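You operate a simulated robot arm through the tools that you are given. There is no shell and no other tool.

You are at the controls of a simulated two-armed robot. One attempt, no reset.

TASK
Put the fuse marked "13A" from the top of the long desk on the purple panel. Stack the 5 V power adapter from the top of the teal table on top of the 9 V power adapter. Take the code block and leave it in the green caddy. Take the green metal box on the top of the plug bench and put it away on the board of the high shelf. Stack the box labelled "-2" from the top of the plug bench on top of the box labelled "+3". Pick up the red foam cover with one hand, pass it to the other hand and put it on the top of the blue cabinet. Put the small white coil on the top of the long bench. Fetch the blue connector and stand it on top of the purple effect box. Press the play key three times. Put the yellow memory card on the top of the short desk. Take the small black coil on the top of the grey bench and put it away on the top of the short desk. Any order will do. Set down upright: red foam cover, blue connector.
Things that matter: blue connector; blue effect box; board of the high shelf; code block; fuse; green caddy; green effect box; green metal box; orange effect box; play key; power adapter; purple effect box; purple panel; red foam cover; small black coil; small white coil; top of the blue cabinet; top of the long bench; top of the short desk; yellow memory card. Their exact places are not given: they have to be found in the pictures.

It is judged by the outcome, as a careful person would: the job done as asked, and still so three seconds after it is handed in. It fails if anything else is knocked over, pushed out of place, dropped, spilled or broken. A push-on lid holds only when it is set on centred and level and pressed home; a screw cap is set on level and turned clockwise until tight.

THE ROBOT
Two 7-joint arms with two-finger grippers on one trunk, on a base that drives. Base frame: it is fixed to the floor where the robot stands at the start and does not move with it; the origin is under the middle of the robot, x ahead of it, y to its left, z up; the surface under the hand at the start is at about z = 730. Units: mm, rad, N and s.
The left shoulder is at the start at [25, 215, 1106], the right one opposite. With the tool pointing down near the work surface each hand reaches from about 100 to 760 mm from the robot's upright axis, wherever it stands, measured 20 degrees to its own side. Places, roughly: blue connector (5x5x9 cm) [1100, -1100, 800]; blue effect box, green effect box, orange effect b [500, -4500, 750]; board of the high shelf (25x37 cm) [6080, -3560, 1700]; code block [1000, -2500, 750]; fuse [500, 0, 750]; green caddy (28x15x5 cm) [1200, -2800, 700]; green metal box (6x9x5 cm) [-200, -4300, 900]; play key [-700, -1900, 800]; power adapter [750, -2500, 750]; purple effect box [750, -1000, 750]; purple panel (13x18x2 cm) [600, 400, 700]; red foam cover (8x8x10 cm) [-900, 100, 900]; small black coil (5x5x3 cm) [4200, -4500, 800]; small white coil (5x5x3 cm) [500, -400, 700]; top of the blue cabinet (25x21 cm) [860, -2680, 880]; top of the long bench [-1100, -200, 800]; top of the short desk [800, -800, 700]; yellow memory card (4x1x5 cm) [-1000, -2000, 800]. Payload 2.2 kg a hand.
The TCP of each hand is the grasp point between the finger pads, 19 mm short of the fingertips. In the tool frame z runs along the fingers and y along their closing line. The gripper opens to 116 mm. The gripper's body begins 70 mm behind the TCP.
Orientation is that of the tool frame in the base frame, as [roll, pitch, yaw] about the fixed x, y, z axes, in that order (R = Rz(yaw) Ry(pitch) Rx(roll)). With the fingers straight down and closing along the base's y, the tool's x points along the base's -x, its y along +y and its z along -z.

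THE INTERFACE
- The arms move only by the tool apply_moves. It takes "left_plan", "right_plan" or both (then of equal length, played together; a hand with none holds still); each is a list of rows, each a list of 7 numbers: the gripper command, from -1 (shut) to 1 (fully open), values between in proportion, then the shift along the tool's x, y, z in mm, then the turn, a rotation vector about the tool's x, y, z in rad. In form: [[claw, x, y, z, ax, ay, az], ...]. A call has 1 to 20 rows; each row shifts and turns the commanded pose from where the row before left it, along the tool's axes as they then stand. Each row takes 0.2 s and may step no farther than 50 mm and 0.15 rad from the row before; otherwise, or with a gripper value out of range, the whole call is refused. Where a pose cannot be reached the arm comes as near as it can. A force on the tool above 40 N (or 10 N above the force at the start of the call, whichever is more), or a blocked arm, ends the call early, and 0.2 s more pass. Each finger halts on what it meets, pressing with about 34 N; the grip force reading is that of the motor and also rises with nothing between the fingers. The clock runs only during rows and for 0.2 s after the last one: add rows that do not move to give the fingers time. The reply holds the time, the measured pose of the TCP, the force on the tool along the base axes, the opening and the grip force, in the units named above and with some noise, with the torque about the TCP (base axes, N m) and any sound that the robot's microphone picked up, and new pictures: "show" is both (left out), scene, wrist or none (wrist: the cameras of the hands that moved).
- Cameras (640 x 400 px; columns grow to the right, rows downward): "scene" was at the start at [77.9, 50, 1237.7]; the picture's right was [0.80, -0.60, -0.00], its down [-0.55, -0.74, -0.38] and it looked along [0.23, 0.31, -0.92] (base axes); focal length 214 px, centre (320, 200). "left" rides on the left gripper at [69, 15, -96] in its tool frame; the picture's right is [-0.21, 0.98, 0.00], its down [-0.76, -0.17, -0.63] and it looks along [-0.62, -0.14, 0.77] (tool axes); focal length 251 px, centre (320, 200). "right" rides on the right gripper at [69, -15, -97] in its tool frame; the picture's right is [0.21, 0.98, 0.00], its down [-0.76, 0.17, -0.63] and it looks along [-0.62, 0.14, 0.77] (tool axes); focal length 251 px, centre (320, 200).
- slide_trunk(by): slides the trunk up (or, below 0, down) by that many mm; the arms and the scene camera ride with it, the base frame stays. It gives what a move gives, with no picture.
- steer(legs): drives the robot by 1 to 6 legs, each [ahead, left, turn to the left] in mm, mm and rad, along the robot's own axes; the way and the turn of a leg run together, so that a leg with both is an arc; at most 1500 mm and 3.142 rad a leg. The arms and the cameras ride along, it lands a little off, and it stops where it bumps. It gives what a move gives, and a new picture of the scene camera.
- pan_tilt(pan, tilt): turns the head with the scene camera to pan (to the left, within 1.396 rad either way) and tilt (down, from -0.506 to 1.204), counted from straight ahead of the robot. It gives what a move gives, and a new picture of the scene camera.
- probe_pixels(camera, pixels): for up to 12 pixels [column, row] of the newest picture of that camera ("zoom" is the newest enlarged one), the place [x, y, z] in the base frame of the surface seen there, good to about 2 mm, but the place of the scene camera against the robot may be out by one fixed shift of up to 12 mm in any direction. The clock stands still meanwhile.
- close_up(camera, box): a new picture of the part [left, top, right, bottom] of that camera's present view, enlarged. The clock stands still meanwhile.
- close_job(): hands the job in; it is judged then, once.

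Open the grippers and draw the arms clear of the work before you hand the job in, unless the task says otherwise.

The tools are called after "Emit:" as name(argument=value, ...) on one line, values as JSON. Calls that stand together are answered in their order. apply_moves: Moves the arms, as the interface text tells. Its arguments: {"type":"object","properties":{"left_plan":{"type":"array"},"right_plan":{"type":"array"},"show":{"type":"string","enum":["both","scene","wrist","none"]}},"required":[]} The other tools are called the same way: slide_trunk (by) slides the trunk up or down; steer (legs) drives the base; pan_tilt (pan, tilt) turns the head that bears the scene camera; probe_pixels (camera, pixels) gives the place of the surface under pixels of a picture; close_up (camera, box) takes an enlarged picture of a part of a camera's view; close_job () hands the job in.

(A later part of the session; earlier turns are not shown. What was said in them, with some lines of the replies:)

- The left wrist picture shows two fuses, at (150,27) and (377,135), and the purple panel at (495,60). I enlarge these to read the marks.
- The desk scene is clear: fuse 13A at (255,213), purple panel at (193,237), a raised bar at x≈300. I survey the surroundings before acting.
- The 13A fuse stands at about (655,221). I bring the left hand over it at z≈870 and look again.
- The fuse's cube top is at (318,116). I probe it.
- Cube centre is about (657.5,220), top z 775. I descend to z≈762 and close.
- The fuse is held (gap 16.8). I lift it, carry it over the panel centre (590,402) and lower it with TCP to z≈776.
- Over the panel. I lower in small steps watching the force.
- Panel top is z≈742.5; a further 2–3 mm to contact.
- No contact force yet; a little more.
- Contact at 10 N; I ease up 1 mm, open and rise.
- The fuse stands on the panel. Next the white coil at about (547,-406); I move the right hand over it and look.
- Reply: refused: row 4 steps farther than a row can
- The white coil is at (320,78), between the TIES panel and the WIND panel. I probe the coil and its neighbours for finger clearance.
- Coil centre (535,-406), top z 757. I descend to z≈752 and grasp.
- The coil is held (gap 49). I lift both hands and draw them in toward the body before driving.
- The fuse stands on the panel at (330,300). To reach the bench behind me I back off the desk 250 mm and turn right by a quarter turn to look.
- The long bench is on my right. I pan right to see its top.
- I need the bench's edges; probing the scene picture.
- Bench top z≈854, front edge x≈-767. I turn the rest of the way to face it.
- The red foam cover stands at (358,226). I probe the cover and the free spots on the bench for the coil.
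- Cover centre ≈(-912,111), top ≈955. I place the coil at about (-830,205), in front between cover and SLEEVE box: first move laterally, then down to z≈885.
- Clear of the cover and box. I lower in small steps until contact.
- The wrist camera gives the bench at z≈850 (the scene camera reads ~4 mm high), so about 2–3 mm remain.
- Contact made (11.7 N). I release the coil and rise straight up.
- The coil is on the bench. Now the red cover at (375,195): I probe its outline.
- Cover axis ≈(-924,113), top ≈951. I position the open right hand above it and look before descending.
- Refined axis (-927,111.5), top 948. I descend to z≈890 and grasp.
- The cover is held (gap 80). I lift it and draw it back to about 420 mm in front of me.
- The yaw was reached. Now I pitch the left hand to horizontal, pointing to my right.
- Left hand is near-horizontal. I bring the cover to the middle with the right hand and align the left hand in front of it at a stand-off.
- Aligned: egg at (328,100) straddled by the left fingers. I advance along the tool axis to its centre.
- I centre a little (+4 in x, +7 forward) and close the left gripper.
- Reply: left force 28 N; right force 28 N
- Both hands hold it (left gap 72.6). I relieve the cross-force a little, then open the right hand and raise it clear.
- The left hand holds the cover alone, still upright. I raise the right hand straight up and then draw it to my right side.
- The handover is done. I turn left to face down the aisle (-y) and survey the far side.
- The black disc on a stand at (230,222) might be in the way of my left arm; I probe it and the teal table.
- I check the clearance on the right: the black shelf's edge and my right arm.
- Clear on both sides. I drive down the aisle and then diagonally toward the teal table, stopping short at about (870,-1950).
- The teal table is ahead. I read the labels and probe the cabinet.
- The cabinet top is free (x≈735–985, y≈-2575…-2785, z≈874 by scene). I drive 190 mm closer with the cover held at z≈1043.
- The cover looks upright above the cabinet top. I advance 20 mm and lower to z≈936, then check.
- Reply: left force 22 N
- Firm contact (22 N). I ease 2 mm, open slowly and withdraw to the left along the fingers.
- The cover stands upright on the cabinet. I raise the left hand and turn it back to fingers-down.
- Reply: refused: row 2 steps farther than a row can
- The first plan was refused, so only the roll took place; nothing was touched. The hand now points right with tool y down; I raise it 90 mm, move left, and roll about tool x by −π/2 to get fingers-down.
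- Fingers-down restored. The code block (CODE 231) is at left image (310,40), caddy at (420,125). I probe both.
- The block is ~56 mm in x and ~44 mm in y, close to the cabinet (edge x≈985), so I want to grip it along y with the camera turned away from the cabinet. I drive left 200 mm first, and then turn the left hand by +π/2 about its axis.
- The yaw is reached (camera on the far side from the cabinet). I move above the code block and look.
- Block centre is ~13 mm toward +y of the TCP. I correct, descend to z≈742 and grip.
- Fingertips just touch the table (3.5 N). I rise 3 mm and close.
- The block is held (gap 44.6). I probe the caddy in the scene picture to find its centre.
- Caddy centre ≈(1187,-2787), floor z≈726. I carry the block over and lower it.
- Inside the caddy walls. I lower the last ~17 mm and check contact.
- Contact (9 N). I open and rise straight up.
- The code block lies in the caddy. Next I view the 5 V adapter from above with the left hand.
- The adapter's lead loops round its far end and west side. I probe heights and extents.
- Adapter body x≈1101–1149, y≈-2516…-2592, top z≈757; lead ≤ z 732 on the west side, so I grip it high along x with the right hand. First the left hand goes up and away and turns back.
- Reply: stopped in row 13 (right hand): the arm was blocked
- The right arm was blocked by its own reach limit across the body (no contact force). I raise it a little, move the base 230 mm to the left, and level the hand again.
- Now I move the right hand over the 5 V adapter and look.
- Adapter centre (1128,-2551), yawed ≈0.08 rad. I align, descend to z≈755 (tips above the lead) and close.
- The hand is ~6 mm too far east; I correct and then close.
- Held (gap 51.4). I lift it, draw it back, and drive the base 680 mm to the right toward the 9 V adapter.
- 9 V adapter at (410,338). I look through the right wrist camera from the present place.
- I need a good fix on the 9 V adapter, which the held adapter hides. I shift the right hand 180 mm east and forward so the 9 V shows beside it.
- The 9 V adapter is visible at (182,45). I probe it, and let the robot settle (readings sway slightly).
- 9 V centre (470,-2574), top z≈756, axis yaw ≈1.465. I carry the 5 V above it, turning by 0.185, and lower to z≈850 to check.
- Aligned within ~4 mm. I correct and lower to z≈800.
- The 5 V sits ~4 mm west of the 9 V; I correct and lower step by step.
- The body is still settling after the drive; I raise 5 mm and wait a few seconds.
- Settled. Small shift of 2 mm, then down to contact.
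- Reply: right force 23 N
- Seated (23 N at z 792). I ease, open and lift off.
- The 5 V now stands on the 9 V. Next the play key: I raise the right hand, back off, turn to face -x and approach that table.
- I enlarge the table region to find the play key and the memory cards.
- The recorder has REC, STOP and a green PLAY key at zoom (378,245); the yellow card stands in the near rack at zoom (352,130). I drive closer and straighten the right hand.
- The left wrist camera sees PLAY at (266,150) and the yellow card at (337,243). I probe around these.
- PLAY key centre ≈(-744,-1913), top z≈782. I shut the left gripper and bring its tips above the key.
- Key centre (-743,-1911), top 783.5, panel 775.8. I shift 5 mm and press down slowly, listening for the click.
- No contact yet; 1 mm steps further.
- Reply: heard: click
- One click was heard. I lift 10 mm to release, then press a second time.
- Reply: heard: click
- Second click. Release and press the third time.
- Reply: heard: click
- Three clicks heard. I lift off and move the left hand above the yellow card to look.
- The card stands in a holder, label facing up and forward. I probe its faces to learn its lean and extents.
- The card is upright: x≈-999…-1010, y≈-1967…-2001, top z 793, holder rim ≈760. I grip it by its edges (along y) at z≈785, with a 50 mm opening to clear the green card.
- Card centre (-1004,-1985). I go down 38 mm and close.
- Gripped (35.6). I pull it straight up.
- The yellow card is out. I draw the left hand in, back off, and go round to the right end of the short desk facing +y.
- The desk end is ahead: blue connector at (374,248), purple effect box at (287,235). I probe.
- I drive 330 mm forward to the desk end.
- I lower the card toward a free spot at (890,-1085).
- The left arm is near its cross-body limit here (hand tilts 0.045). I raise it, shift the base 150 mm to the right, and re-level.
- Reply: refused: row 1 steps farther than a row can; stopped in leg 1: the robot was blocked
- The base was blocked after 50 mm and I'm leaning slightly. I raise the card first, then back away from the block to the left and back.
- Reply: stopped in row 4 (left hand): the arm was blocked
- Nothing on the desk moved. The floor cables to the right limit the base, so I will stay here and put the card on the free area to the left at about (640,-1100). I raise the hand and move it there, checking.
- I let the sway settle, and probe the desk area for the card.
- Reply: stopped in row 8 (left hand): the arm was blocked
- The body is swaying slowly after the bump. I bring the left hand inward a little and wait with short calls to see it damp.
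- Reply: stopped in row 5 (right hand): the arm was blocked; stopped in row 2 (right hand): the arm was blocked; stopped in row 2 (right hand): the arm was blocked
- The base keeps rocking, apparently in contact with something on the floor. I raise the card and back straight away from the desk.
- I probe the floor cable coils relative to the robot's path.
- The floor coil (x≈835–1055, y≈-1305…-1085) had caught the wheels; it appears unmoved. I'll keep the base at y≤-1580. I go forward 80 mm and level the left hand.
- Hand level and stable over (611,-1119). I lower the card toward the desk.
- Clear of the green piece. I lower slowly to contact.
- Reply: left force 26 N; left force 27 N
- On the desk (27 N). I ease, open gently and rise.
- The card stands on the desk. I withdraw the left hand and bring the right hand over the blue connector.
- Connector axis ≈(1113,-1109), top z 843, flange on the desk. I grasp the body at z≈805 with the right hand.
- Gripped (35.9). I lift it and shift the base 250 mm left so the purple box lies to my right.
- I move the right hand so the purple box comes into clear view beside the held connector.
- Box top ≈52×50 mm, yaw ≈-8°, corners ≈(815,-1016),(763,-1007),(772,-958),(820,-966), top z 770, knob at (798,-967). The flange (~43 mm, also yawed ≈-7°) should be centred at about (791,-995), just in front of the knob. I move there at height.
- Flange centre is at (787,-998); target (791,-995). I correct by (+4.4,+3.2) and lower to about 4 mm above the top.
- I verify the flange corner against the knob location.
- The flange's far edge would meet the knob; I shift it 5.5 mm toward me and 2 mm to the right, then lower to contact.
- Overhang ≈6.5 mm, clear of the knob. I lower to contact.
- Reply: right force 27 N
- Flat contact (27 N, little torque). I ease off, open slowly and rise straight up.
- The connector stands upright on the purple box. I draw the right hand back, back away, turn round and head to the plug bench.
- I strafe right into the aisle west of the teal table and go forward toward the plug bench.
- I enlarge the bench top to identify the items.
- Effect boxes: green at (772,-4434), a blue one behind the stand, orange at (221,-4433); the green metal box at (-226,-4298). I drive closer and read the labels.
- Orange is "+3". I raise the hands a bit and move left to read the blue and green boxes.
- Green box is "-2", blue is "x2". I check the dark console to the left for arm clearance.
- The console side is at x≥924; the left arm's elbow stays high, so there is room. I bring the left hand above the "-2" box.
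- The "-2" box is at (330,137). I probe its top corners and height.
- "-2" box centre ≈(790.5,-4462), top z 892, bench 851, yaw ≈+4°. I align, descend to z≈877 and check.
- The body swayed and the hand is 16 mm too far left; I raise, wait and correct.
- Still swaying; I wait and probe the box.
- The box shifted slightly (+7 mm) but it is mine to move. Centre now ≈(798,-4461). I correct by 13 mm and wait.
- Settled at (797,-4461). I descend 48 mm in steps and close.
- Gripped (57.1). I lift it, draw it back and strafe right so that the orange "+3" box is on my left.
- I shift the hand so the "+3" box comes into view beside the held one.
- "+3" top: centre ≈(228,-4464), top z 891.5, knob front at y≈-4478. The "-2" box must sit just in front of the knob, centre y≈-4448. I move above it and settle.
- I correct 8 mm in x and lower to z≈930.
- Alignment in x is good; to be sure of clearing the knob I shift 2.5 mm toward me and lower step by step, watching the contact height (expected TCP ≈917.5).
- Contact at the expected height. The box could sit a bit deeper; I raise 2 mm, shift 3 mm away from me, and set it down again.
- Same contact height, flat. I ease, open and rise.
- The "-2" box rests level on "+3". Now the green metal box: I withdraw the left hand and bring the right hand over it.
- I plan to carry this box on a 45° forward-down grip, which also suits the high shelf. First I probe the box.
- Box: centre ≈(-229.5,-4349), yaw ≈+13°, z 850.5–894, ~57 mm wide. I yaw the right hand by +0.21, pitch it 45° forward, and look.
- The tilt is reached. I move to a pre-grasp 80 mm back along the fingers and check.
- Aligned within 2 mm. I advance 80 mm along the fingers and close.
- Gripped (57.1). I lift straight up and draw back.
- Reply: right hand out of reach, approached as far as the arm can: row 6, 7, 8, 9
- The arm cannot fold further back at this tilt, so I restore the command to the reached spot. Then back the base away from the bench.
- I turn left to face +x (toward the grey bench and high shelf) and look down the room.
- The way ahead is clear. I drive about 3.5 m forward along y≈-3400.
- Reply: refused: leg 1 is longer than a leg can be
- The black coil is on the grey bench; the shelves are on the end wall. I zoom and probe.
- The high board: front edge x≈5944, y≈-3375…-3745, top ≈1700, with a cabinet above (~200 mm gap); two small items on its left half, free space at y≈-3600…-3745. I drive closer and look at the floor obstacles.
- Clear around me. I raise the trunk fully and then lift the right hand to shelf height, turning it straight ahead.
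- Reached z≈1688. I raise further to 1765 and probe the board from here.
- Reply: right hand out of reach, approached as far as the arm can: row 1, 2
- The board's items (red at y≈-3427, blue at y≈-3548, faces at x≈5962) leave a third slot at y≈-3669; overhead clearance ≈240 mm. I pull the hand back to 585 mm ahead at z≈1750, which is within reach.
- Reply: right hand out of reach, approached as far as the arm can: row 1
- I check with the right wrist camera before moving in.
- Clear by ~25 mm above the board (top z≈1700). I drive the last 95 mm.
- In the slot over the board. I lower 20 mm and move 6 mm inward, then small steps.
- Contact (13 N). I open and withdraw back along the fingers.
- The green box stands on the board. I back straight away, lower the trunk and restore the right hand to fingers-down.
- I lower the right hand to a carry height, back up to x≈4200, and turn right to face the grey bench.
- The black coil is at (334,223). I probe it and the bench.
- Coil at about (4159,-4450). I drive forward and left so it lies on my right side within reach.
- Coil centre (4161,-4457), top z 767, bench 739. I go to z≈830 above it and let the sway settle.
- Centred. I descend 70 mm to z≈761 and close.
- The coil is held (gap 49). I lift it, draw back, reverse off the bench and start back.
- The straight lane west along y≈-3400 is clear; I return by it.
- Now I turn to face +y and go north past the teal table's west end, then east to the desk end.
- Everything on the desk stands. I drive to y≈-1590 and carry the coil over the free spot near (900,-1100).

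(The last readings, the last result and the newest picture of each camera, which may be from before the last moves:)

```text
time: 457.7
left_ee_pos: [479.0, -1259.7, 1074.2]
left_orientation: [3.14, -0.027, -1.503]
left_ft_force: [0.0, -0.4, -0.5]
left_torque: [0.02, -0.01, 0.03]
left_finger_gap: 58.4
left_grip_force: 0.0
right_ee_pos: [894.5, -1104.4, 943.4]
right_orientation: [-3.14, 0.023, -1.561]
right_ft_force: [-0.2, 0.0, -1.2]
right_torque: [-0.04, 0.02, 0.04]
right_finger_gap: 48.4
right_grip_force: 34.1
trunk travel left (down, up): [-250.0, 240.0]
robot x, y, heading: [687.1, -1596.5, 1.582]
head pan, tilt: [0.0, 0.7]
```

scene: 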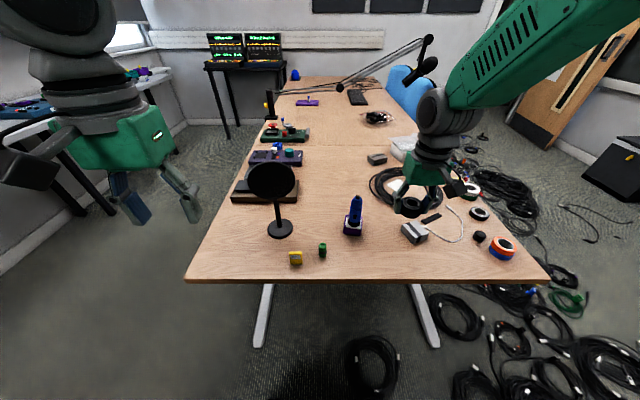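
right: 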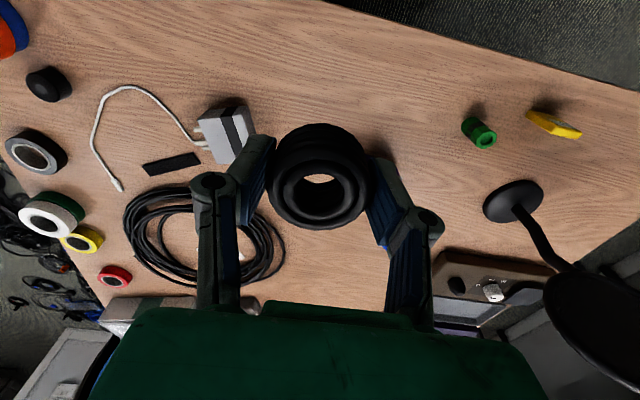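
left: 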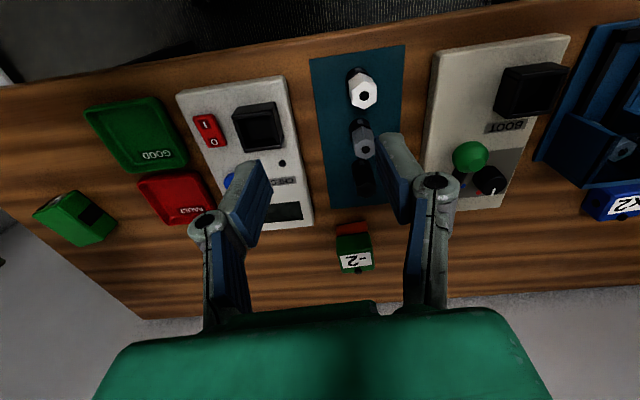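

Clear around (the connector is ~100 mm away). I lower to z≈765, then to contact.

Emit:
apply_moves(right_plan=[[-1, 0, 0, 45, 0, 0, 0], [-1, 0, 0, 45, 0, 0, 0], [-1, 0, 0, 45, 0, 0, 0], [-1, 0, 0, 40, 0, 0, 0], [-1, 0, 0, 0, 0, 0, 0], [-1, 0, 0, 0, 0, 0, 0]], show="both")

Emit:
apply_moves(right_plan=[[-1, 0, 0, 8, 0, 0, 0], [-1, 0, 0, 0, 0, 0, 0]], show="none")

```text
time: 459.1
left_ee_pos: [478.1, -1258.9, 1072.6]
left_orientation: [3.14, -0.028, -1.502]
left_ft_force: [0.0, 0.5, -0.7]
left_torque: [0.0, 0.0, 0.03]
left_finger_gap: 58.0
left_grip_force: 0.0
right_ee_pos: [895.2, -1102.1, 768.7]
right_orientation: [-3.139, 0.02, -1.562]
right_ft_force: [0.0, 0.6, -1.0]
right_torque: [-0.02, 0.0, -0.02]
right_finger_gap: 48.4
right_grip_force: 33.7
trunk travel left (down, up): [-250.0, 240.0]
robot x, y, heading: [686.5, -1599.4, 1.577]
head pan, tilt: [0.0, 0.7]
```

scene: 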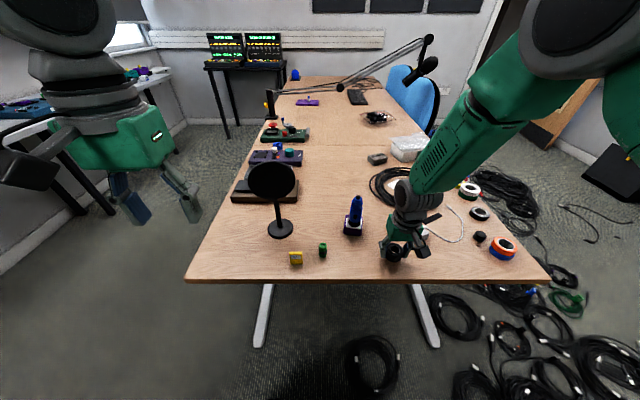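
right: 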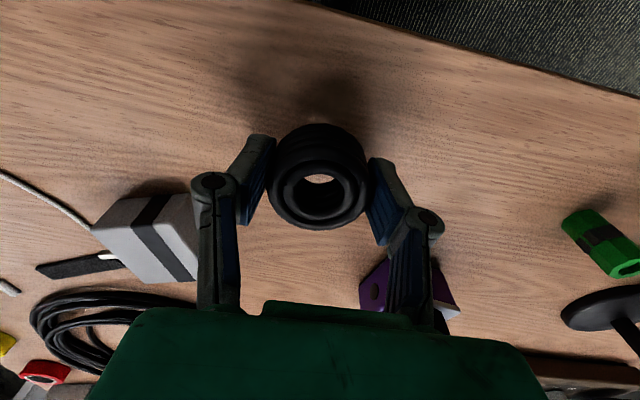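

```text
time: 459.7
left_ee_pos: [478.1, -1258.3, 1073.4]
left_orientation: [3.139, -0.029, -1.503]
left_ft_force: [-0.2, 0.5, 0.1]
left_torque: [0.05, 0.03, 0.01]
left_finger_gap: 58.0
left_grip_force: 0.0
right_ee_pos: [895.6, -1101.0, 762.3]
right_orientation: [-3.139, 0.019, -1.561]
right_ft_force: [0.3, 0.1, -1.0]
right_torque: [-0.01, 0.02, -0.01]
right_finger_gap: 48.2
right_grip_force: 33.2
trunk travel left (down, up): [-250.0, 240.0]
robot x, y, heading: [685.1, -1595.7, 1.571]
head pan, tilt: [0.0, 0.7]
```

Emit:
apply_moves(right_plan=[[-1, 0, 0, 5, 0, 0, 0], [-1, 0, 0, 2, 0, 0, 0], [-1, 0, 0, 0, 0, 0, 0]], show="none")

Emit:
apply_moves(right_plan=[[-1, 0, 0, 1.5, 0, 0, 0], [-1, 0, 0, 0, 0, 0, 0]], show="none")

Emit:
apply_moves(right_plan=[[-1, 0, 0, 1.2, 0, 0, 0], [-1, 0, 0, 0, 0, 0, 0]], show="none")

```text
time: 460.5
left_ee_pos: [478.4, -1258.5, 1072.4]
left_orientation: [3.139, -0.028, -1.502]
left_ft_force: [0.0, 0.2, -0.5]
left_torque: [-0.02, 0.01, 0.01]
left_finger_gap: 58.1
left_grip_force: 0.0
right_ee_pos: [894.1, -1100.7, 755.7]
right_orientation: [-3.137, 0.022, -1.562]
right_ft_force: [0.0, 0.1, -1.3]
right_torque: [0.0, 0.01, 0.0]
right_finger_gap: 48.5
right_grip_force: 33.7
trunk travel left (down, up): [-250.0, 240.0]
robot x, y, heading: [690.5, -1595.2, 1.569]
head pan, tilt: [0.0, 0.7]
```

```text
time: 461.1
left_ee_pos: [478.8, -1259.8, 1073.1]
left_orientation: [3.14, -0.028, -1.503]
left_ft_force: [-0.3, -0.1, -0.2]
left_torque: [0.0, 0.02, -0.03]
left_finger_gap: 57.8
left_grip_force: 0.0
right_ee_pos: [894.6, -1101.5, 752.9]
right_orientation: [-3.137, 0.021, -1.562]
right_ft_force: [-0.2, 0.0, -0.4]
right_torque: [0.02, 0.02, 0.0]
right_finger_gap: 48.8
right_grip_force: 34.4
trunk travel left (down, up): [-250.0, 240.0]
robot x, y, heading: [687.1, -1597.2, 1.58]
head pan, tilt: [0.0, 0.7]
```

```text
time: 461.7
left_ee_pos: [477.2, -1258.6, 1073.7]
left_orientation: [3.141, -0.027, -1.503]
left_ft_force: [-0.4, 0.7, -0.1]
left_torque: [-0.02, 0.03, 0.01]
left_finger_gap: 58.1
left_grip_force: 0.2
right_ee_pos: [894.3, -1100.9, 752.4]
right_orientation: [-3.138, 0.02, -1.561]
right_ft_force: [-0.5, 1.4, -0.6]
right_torque: [0.0, 0.02, -0.05]
right_finger_gap: 48.3
right_grip_force: 34.1
trunk travel left (down, up): [-250.0, 240.0]
robot x, y, heading: [689.2, -1595.3, 1.576]
head pan, tilt: [0.0, 0.7]
```

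Emit:
apply_moves(right_plan=[[-1, 0, 0, 1, 0, 0, 0], [-1, 0, 0, 0, 0, 0, 0]], show="none")

Emit:
apply_moves(right_plan=[[-1, 0, 0, 1, 0, 0, 0], [-1, 0, 0, 0, 0, 0, 0]], show="none")

```text
time: 462.3
left_ee_pos: [477.6, -1259.4, 1074.4]
left_orientation: [3.139, -0.026, -1.503]
left_ft_force: [-0.2, -1.0, -0.1]
left_torque: [0.04, -0.02, -0.01]
left_finger_gap: 57.9
left_grip_force: 0.1
right_ee_pos: [894.9, -1101.0, 752.8]
right_orientation: [-3.137, 0.021, -1.561]
right_ft_force: [0.6, -1.9, 6.1]
right_torque: [-0.15, 0.05, 0.06]
right_finger_gap: 48.4
right_grip_force: 34.3
trunk travel left (down, up): [-250.0, 240.0]
robot x, y, heading: [688.1, -1597.1, 1.574]
head pan, tilt: [0.0, 0.7]
```

```text
time: 462.9
left_ee_pos: [478.3, -1259.5, 1074.7]
left_orientation: [3.14, -0.025, -1.502]
left_ft_force: [-0.1, 0.8, 0.2]
left_torque: [0.04, 0.0, -0.01]
left_finger_gap: 58.1
left_grip_force: 0.1
right_ee_pos: [893.5, -1100.0, 751.7]
right_orientation: [-3.139, 0.022, -1.563]
right_ft_force: [2.6, -1.0, 16.9]
right_torque: [-0.36, 0.0, 0.1]
right_finger_gap: 48.1
right_grip_force: 34.1
trunk travel left (down, up): [-250.0, 240.0]
robot x, y, heading: [688.8, -1596.5, 1.576]
head pan, tilt: [0.0, 0.7]
```

Contact (17 N). I open and rise, then look at the whole desk.

Emit:
apply_moves(right_plan=[[-1, 0, 0, -1, 0, 0, 0], [0, 0, 0, 0, 0, 0, 0], [0.2, 0, 0, 0, 0, 0, 0], [0.2, 0, 0, -25, 0, 0, 0], [0.2, 0, 0, -45, 0, 0, 0], [0.2, 0, 0, -45, 0, 0, 0], [0.2, 0, 0, -45, 0, 0, 0], [0.2, 0, 0, -45, 0, 0, 0], [0.2, 45, 0, -20, 0, 0, 0], [0.2, 45, 0, 0, 0, 0, 0], [0.2, 45, 0, 0, 0, 0, 0]], show="both")

Emit:
close_up(camera="scene", box=[200, 140, 520, 290])

```text
time: 465.3
left_ee_pos: [478.8, -1260.0, 1075.2]
left_orientation: [3.139, -0.022, -1.505]
left_ft_force: [-0.6, 0.3, -0.1]
left_torque: [0.04, 0.03, 0.02]
left_finger_gap: 58.0
left_grip_force: 0.2
right_ee_pos: [894.0, -1242.3, 975.7]
right_orientation: [-3.139, 0.022, -1.562]
right_ft_force: [0.1, 0.0, 0.2]
right_torque: [0.03, -0.01, 0.01]
right_finger_gap: 69.9
right_grip_force: 0.0
trunk travel left (down, up): [-250.0, 240.0]
robot x, y, heading: [688.5, -1592.3, 1.577]
head pan, tilt: [0.0, 0.7]
```

scene: 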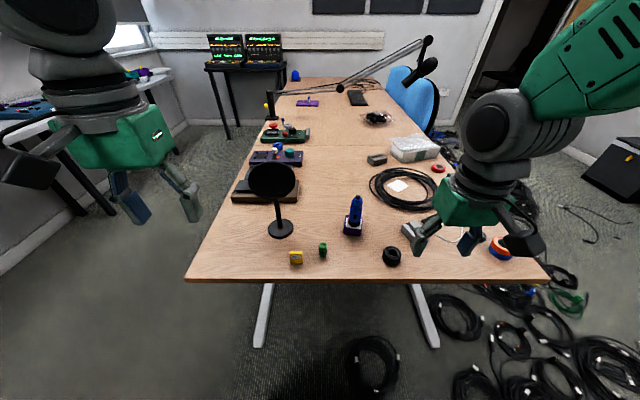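
right: 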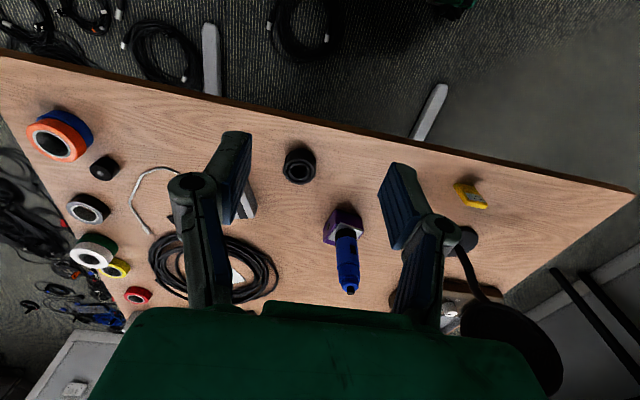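

```text
2.00 times, centred on (360, 215) of scene
```

zoom: 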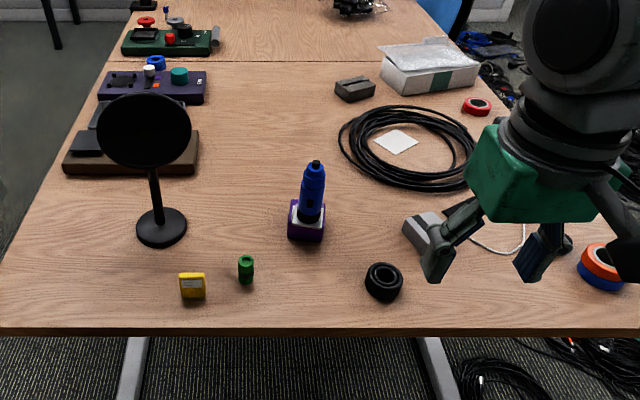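

All items are in place. I open both grippers, back the robot clear of the desk, and take a last look at the other stations before handing in.

Emit:
apply_moves(left_plan=[[1, 0, 0, 0, 0, 0, 0], [1, 0, 0, 0, 0, 0, 0], [1, 0, 0, 0, 0, 0, 0]], right_plan=[[1, 30, 0, -30, 0, 0, 0], [1, 20, 0, -30, 0, 0, 0], [1, 0, 0, 0, 0, 0, 0]], show="none")

Emit:
steer(legs=[[-250, 0, 0], [0, 0, 3.1]])

Emit:
close_up(camera="scene", box=[100, 60, 460, 300])

```text
time: 466.1
left_ee_pos: [481.9, -1258.6, 1074.7]
left_orientation: [3.137, -0.025, -1.503]
left_ft_force: [-0.7, 0.2, -0.3]
left_torque: [0.03, -0.04, 0.04]
left_finger_gap: 116.0
left_grip_force: 0.1
right_ee_pos: [897.7, -1291.7, 1033.0]
right_orientation: [-3.141, 0.022, -1.562]
right_ft_force: [0.7, 1.2, -0.4]
right_torque: [0.0, 0.0, -0.03]
right_finger_gap: 116.1
right_grip_force: 0.1
trunk travel left (down, up): [-250.0, 240.0]
robot x, y, heading: [685.4, -1596.4, 1.574]
head pan, tilt: [0.0, 0.7]
```

```text
time: 475.2
left_ee_pos: [880.2, -2194.5, 1074.9]
left_orientation: [3.141, -0.025, 1.592]
left_ft_force: [-0.3, -0.6, -0.2]
left_torque: [0.07, -0.01, -0.02]
left_finger_gap: 116.0
left_grip_force: 0.1
right_ee_pos: [467.1, -2142.0, 1033.1]
right_orientation: [-3.141, 0.021, 1.532]
right_ft_force: [-0.2, 0.2, -0.4]
right_torque: [0.04, 0.01, 0.04]
right_finger_gap: 116.1
right_grip_force: 0.1
trunk travel left (down, up): [-250.0, 240.0]
robot x, y, heading: [689.6, -1845.1, -1.618]
head pan, tilt: [0.0, 0.7]
```

scene: 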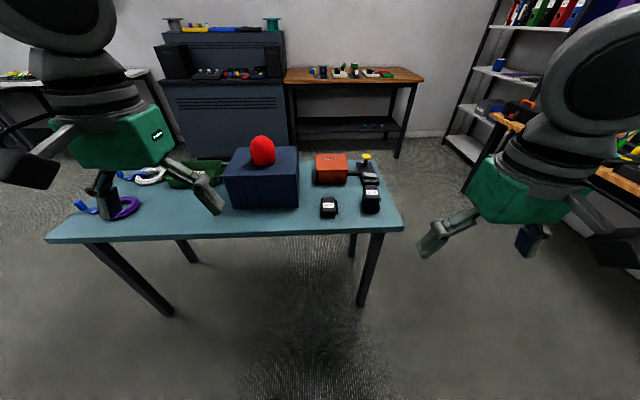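

```text
1.67 times, centred on (280, 180) of scene
```

zoom: 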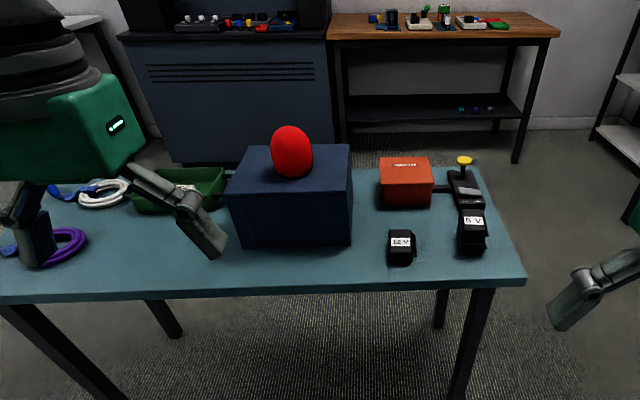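

The cover is upright on the cabinet, the 5 V is on the 9 V, the code block is in the caddy and the box stack still stands on the plug bench. The grippers are open and clear, so I hand the job in.

Emit:
close_job()

```text
The job is handed in.
```

I finished all eleven items and handed the job in. There is no verdict back yet, so this is what I saw and measured myself.

| Item | Where it is now |
|---|---|
| 13A fuse | Standing on the purple panel |
| 5 V adapter | Stacked on the 9 V adapter |
| Code block (CODE 231) | In the green caddy |
| Green metal box | On the board of the high shelf, beside the blue one |
| "-2" box | On the "+3" box, set forward so it clears the knob on top |
| Red foam cover | Picked up with the right hand, passed to the left, and standing upright on the blue cabinet |
| Small white coil | On the top of the long bench |
| Blue connector | Upright on the purple effect box, overhanging its near edge by about 6 mm to clear the knob |
| Play key | Pressed three times, with a click heard each time |
| Yellow memory card | Standing on the top of the short desk |
| Small black coil | On the top of the short desk |

- **Possible disturbance:** while I was working at the end of the short desk, the robot's wheels caught a cable coil on the floor and the robot rocked for a while. The cable coil looked unmoved and nothing on the desk shifted.
- **Small nudge:** I pushed the "-2" box about 7 mm before picking it up.

In the last pictures everything was still in place at the short desk, the teal table and the plug bench. I did not look again at the white coil on the long bench or the green box on the high shelf after leaving them. Both grippers are open and clear of the work.
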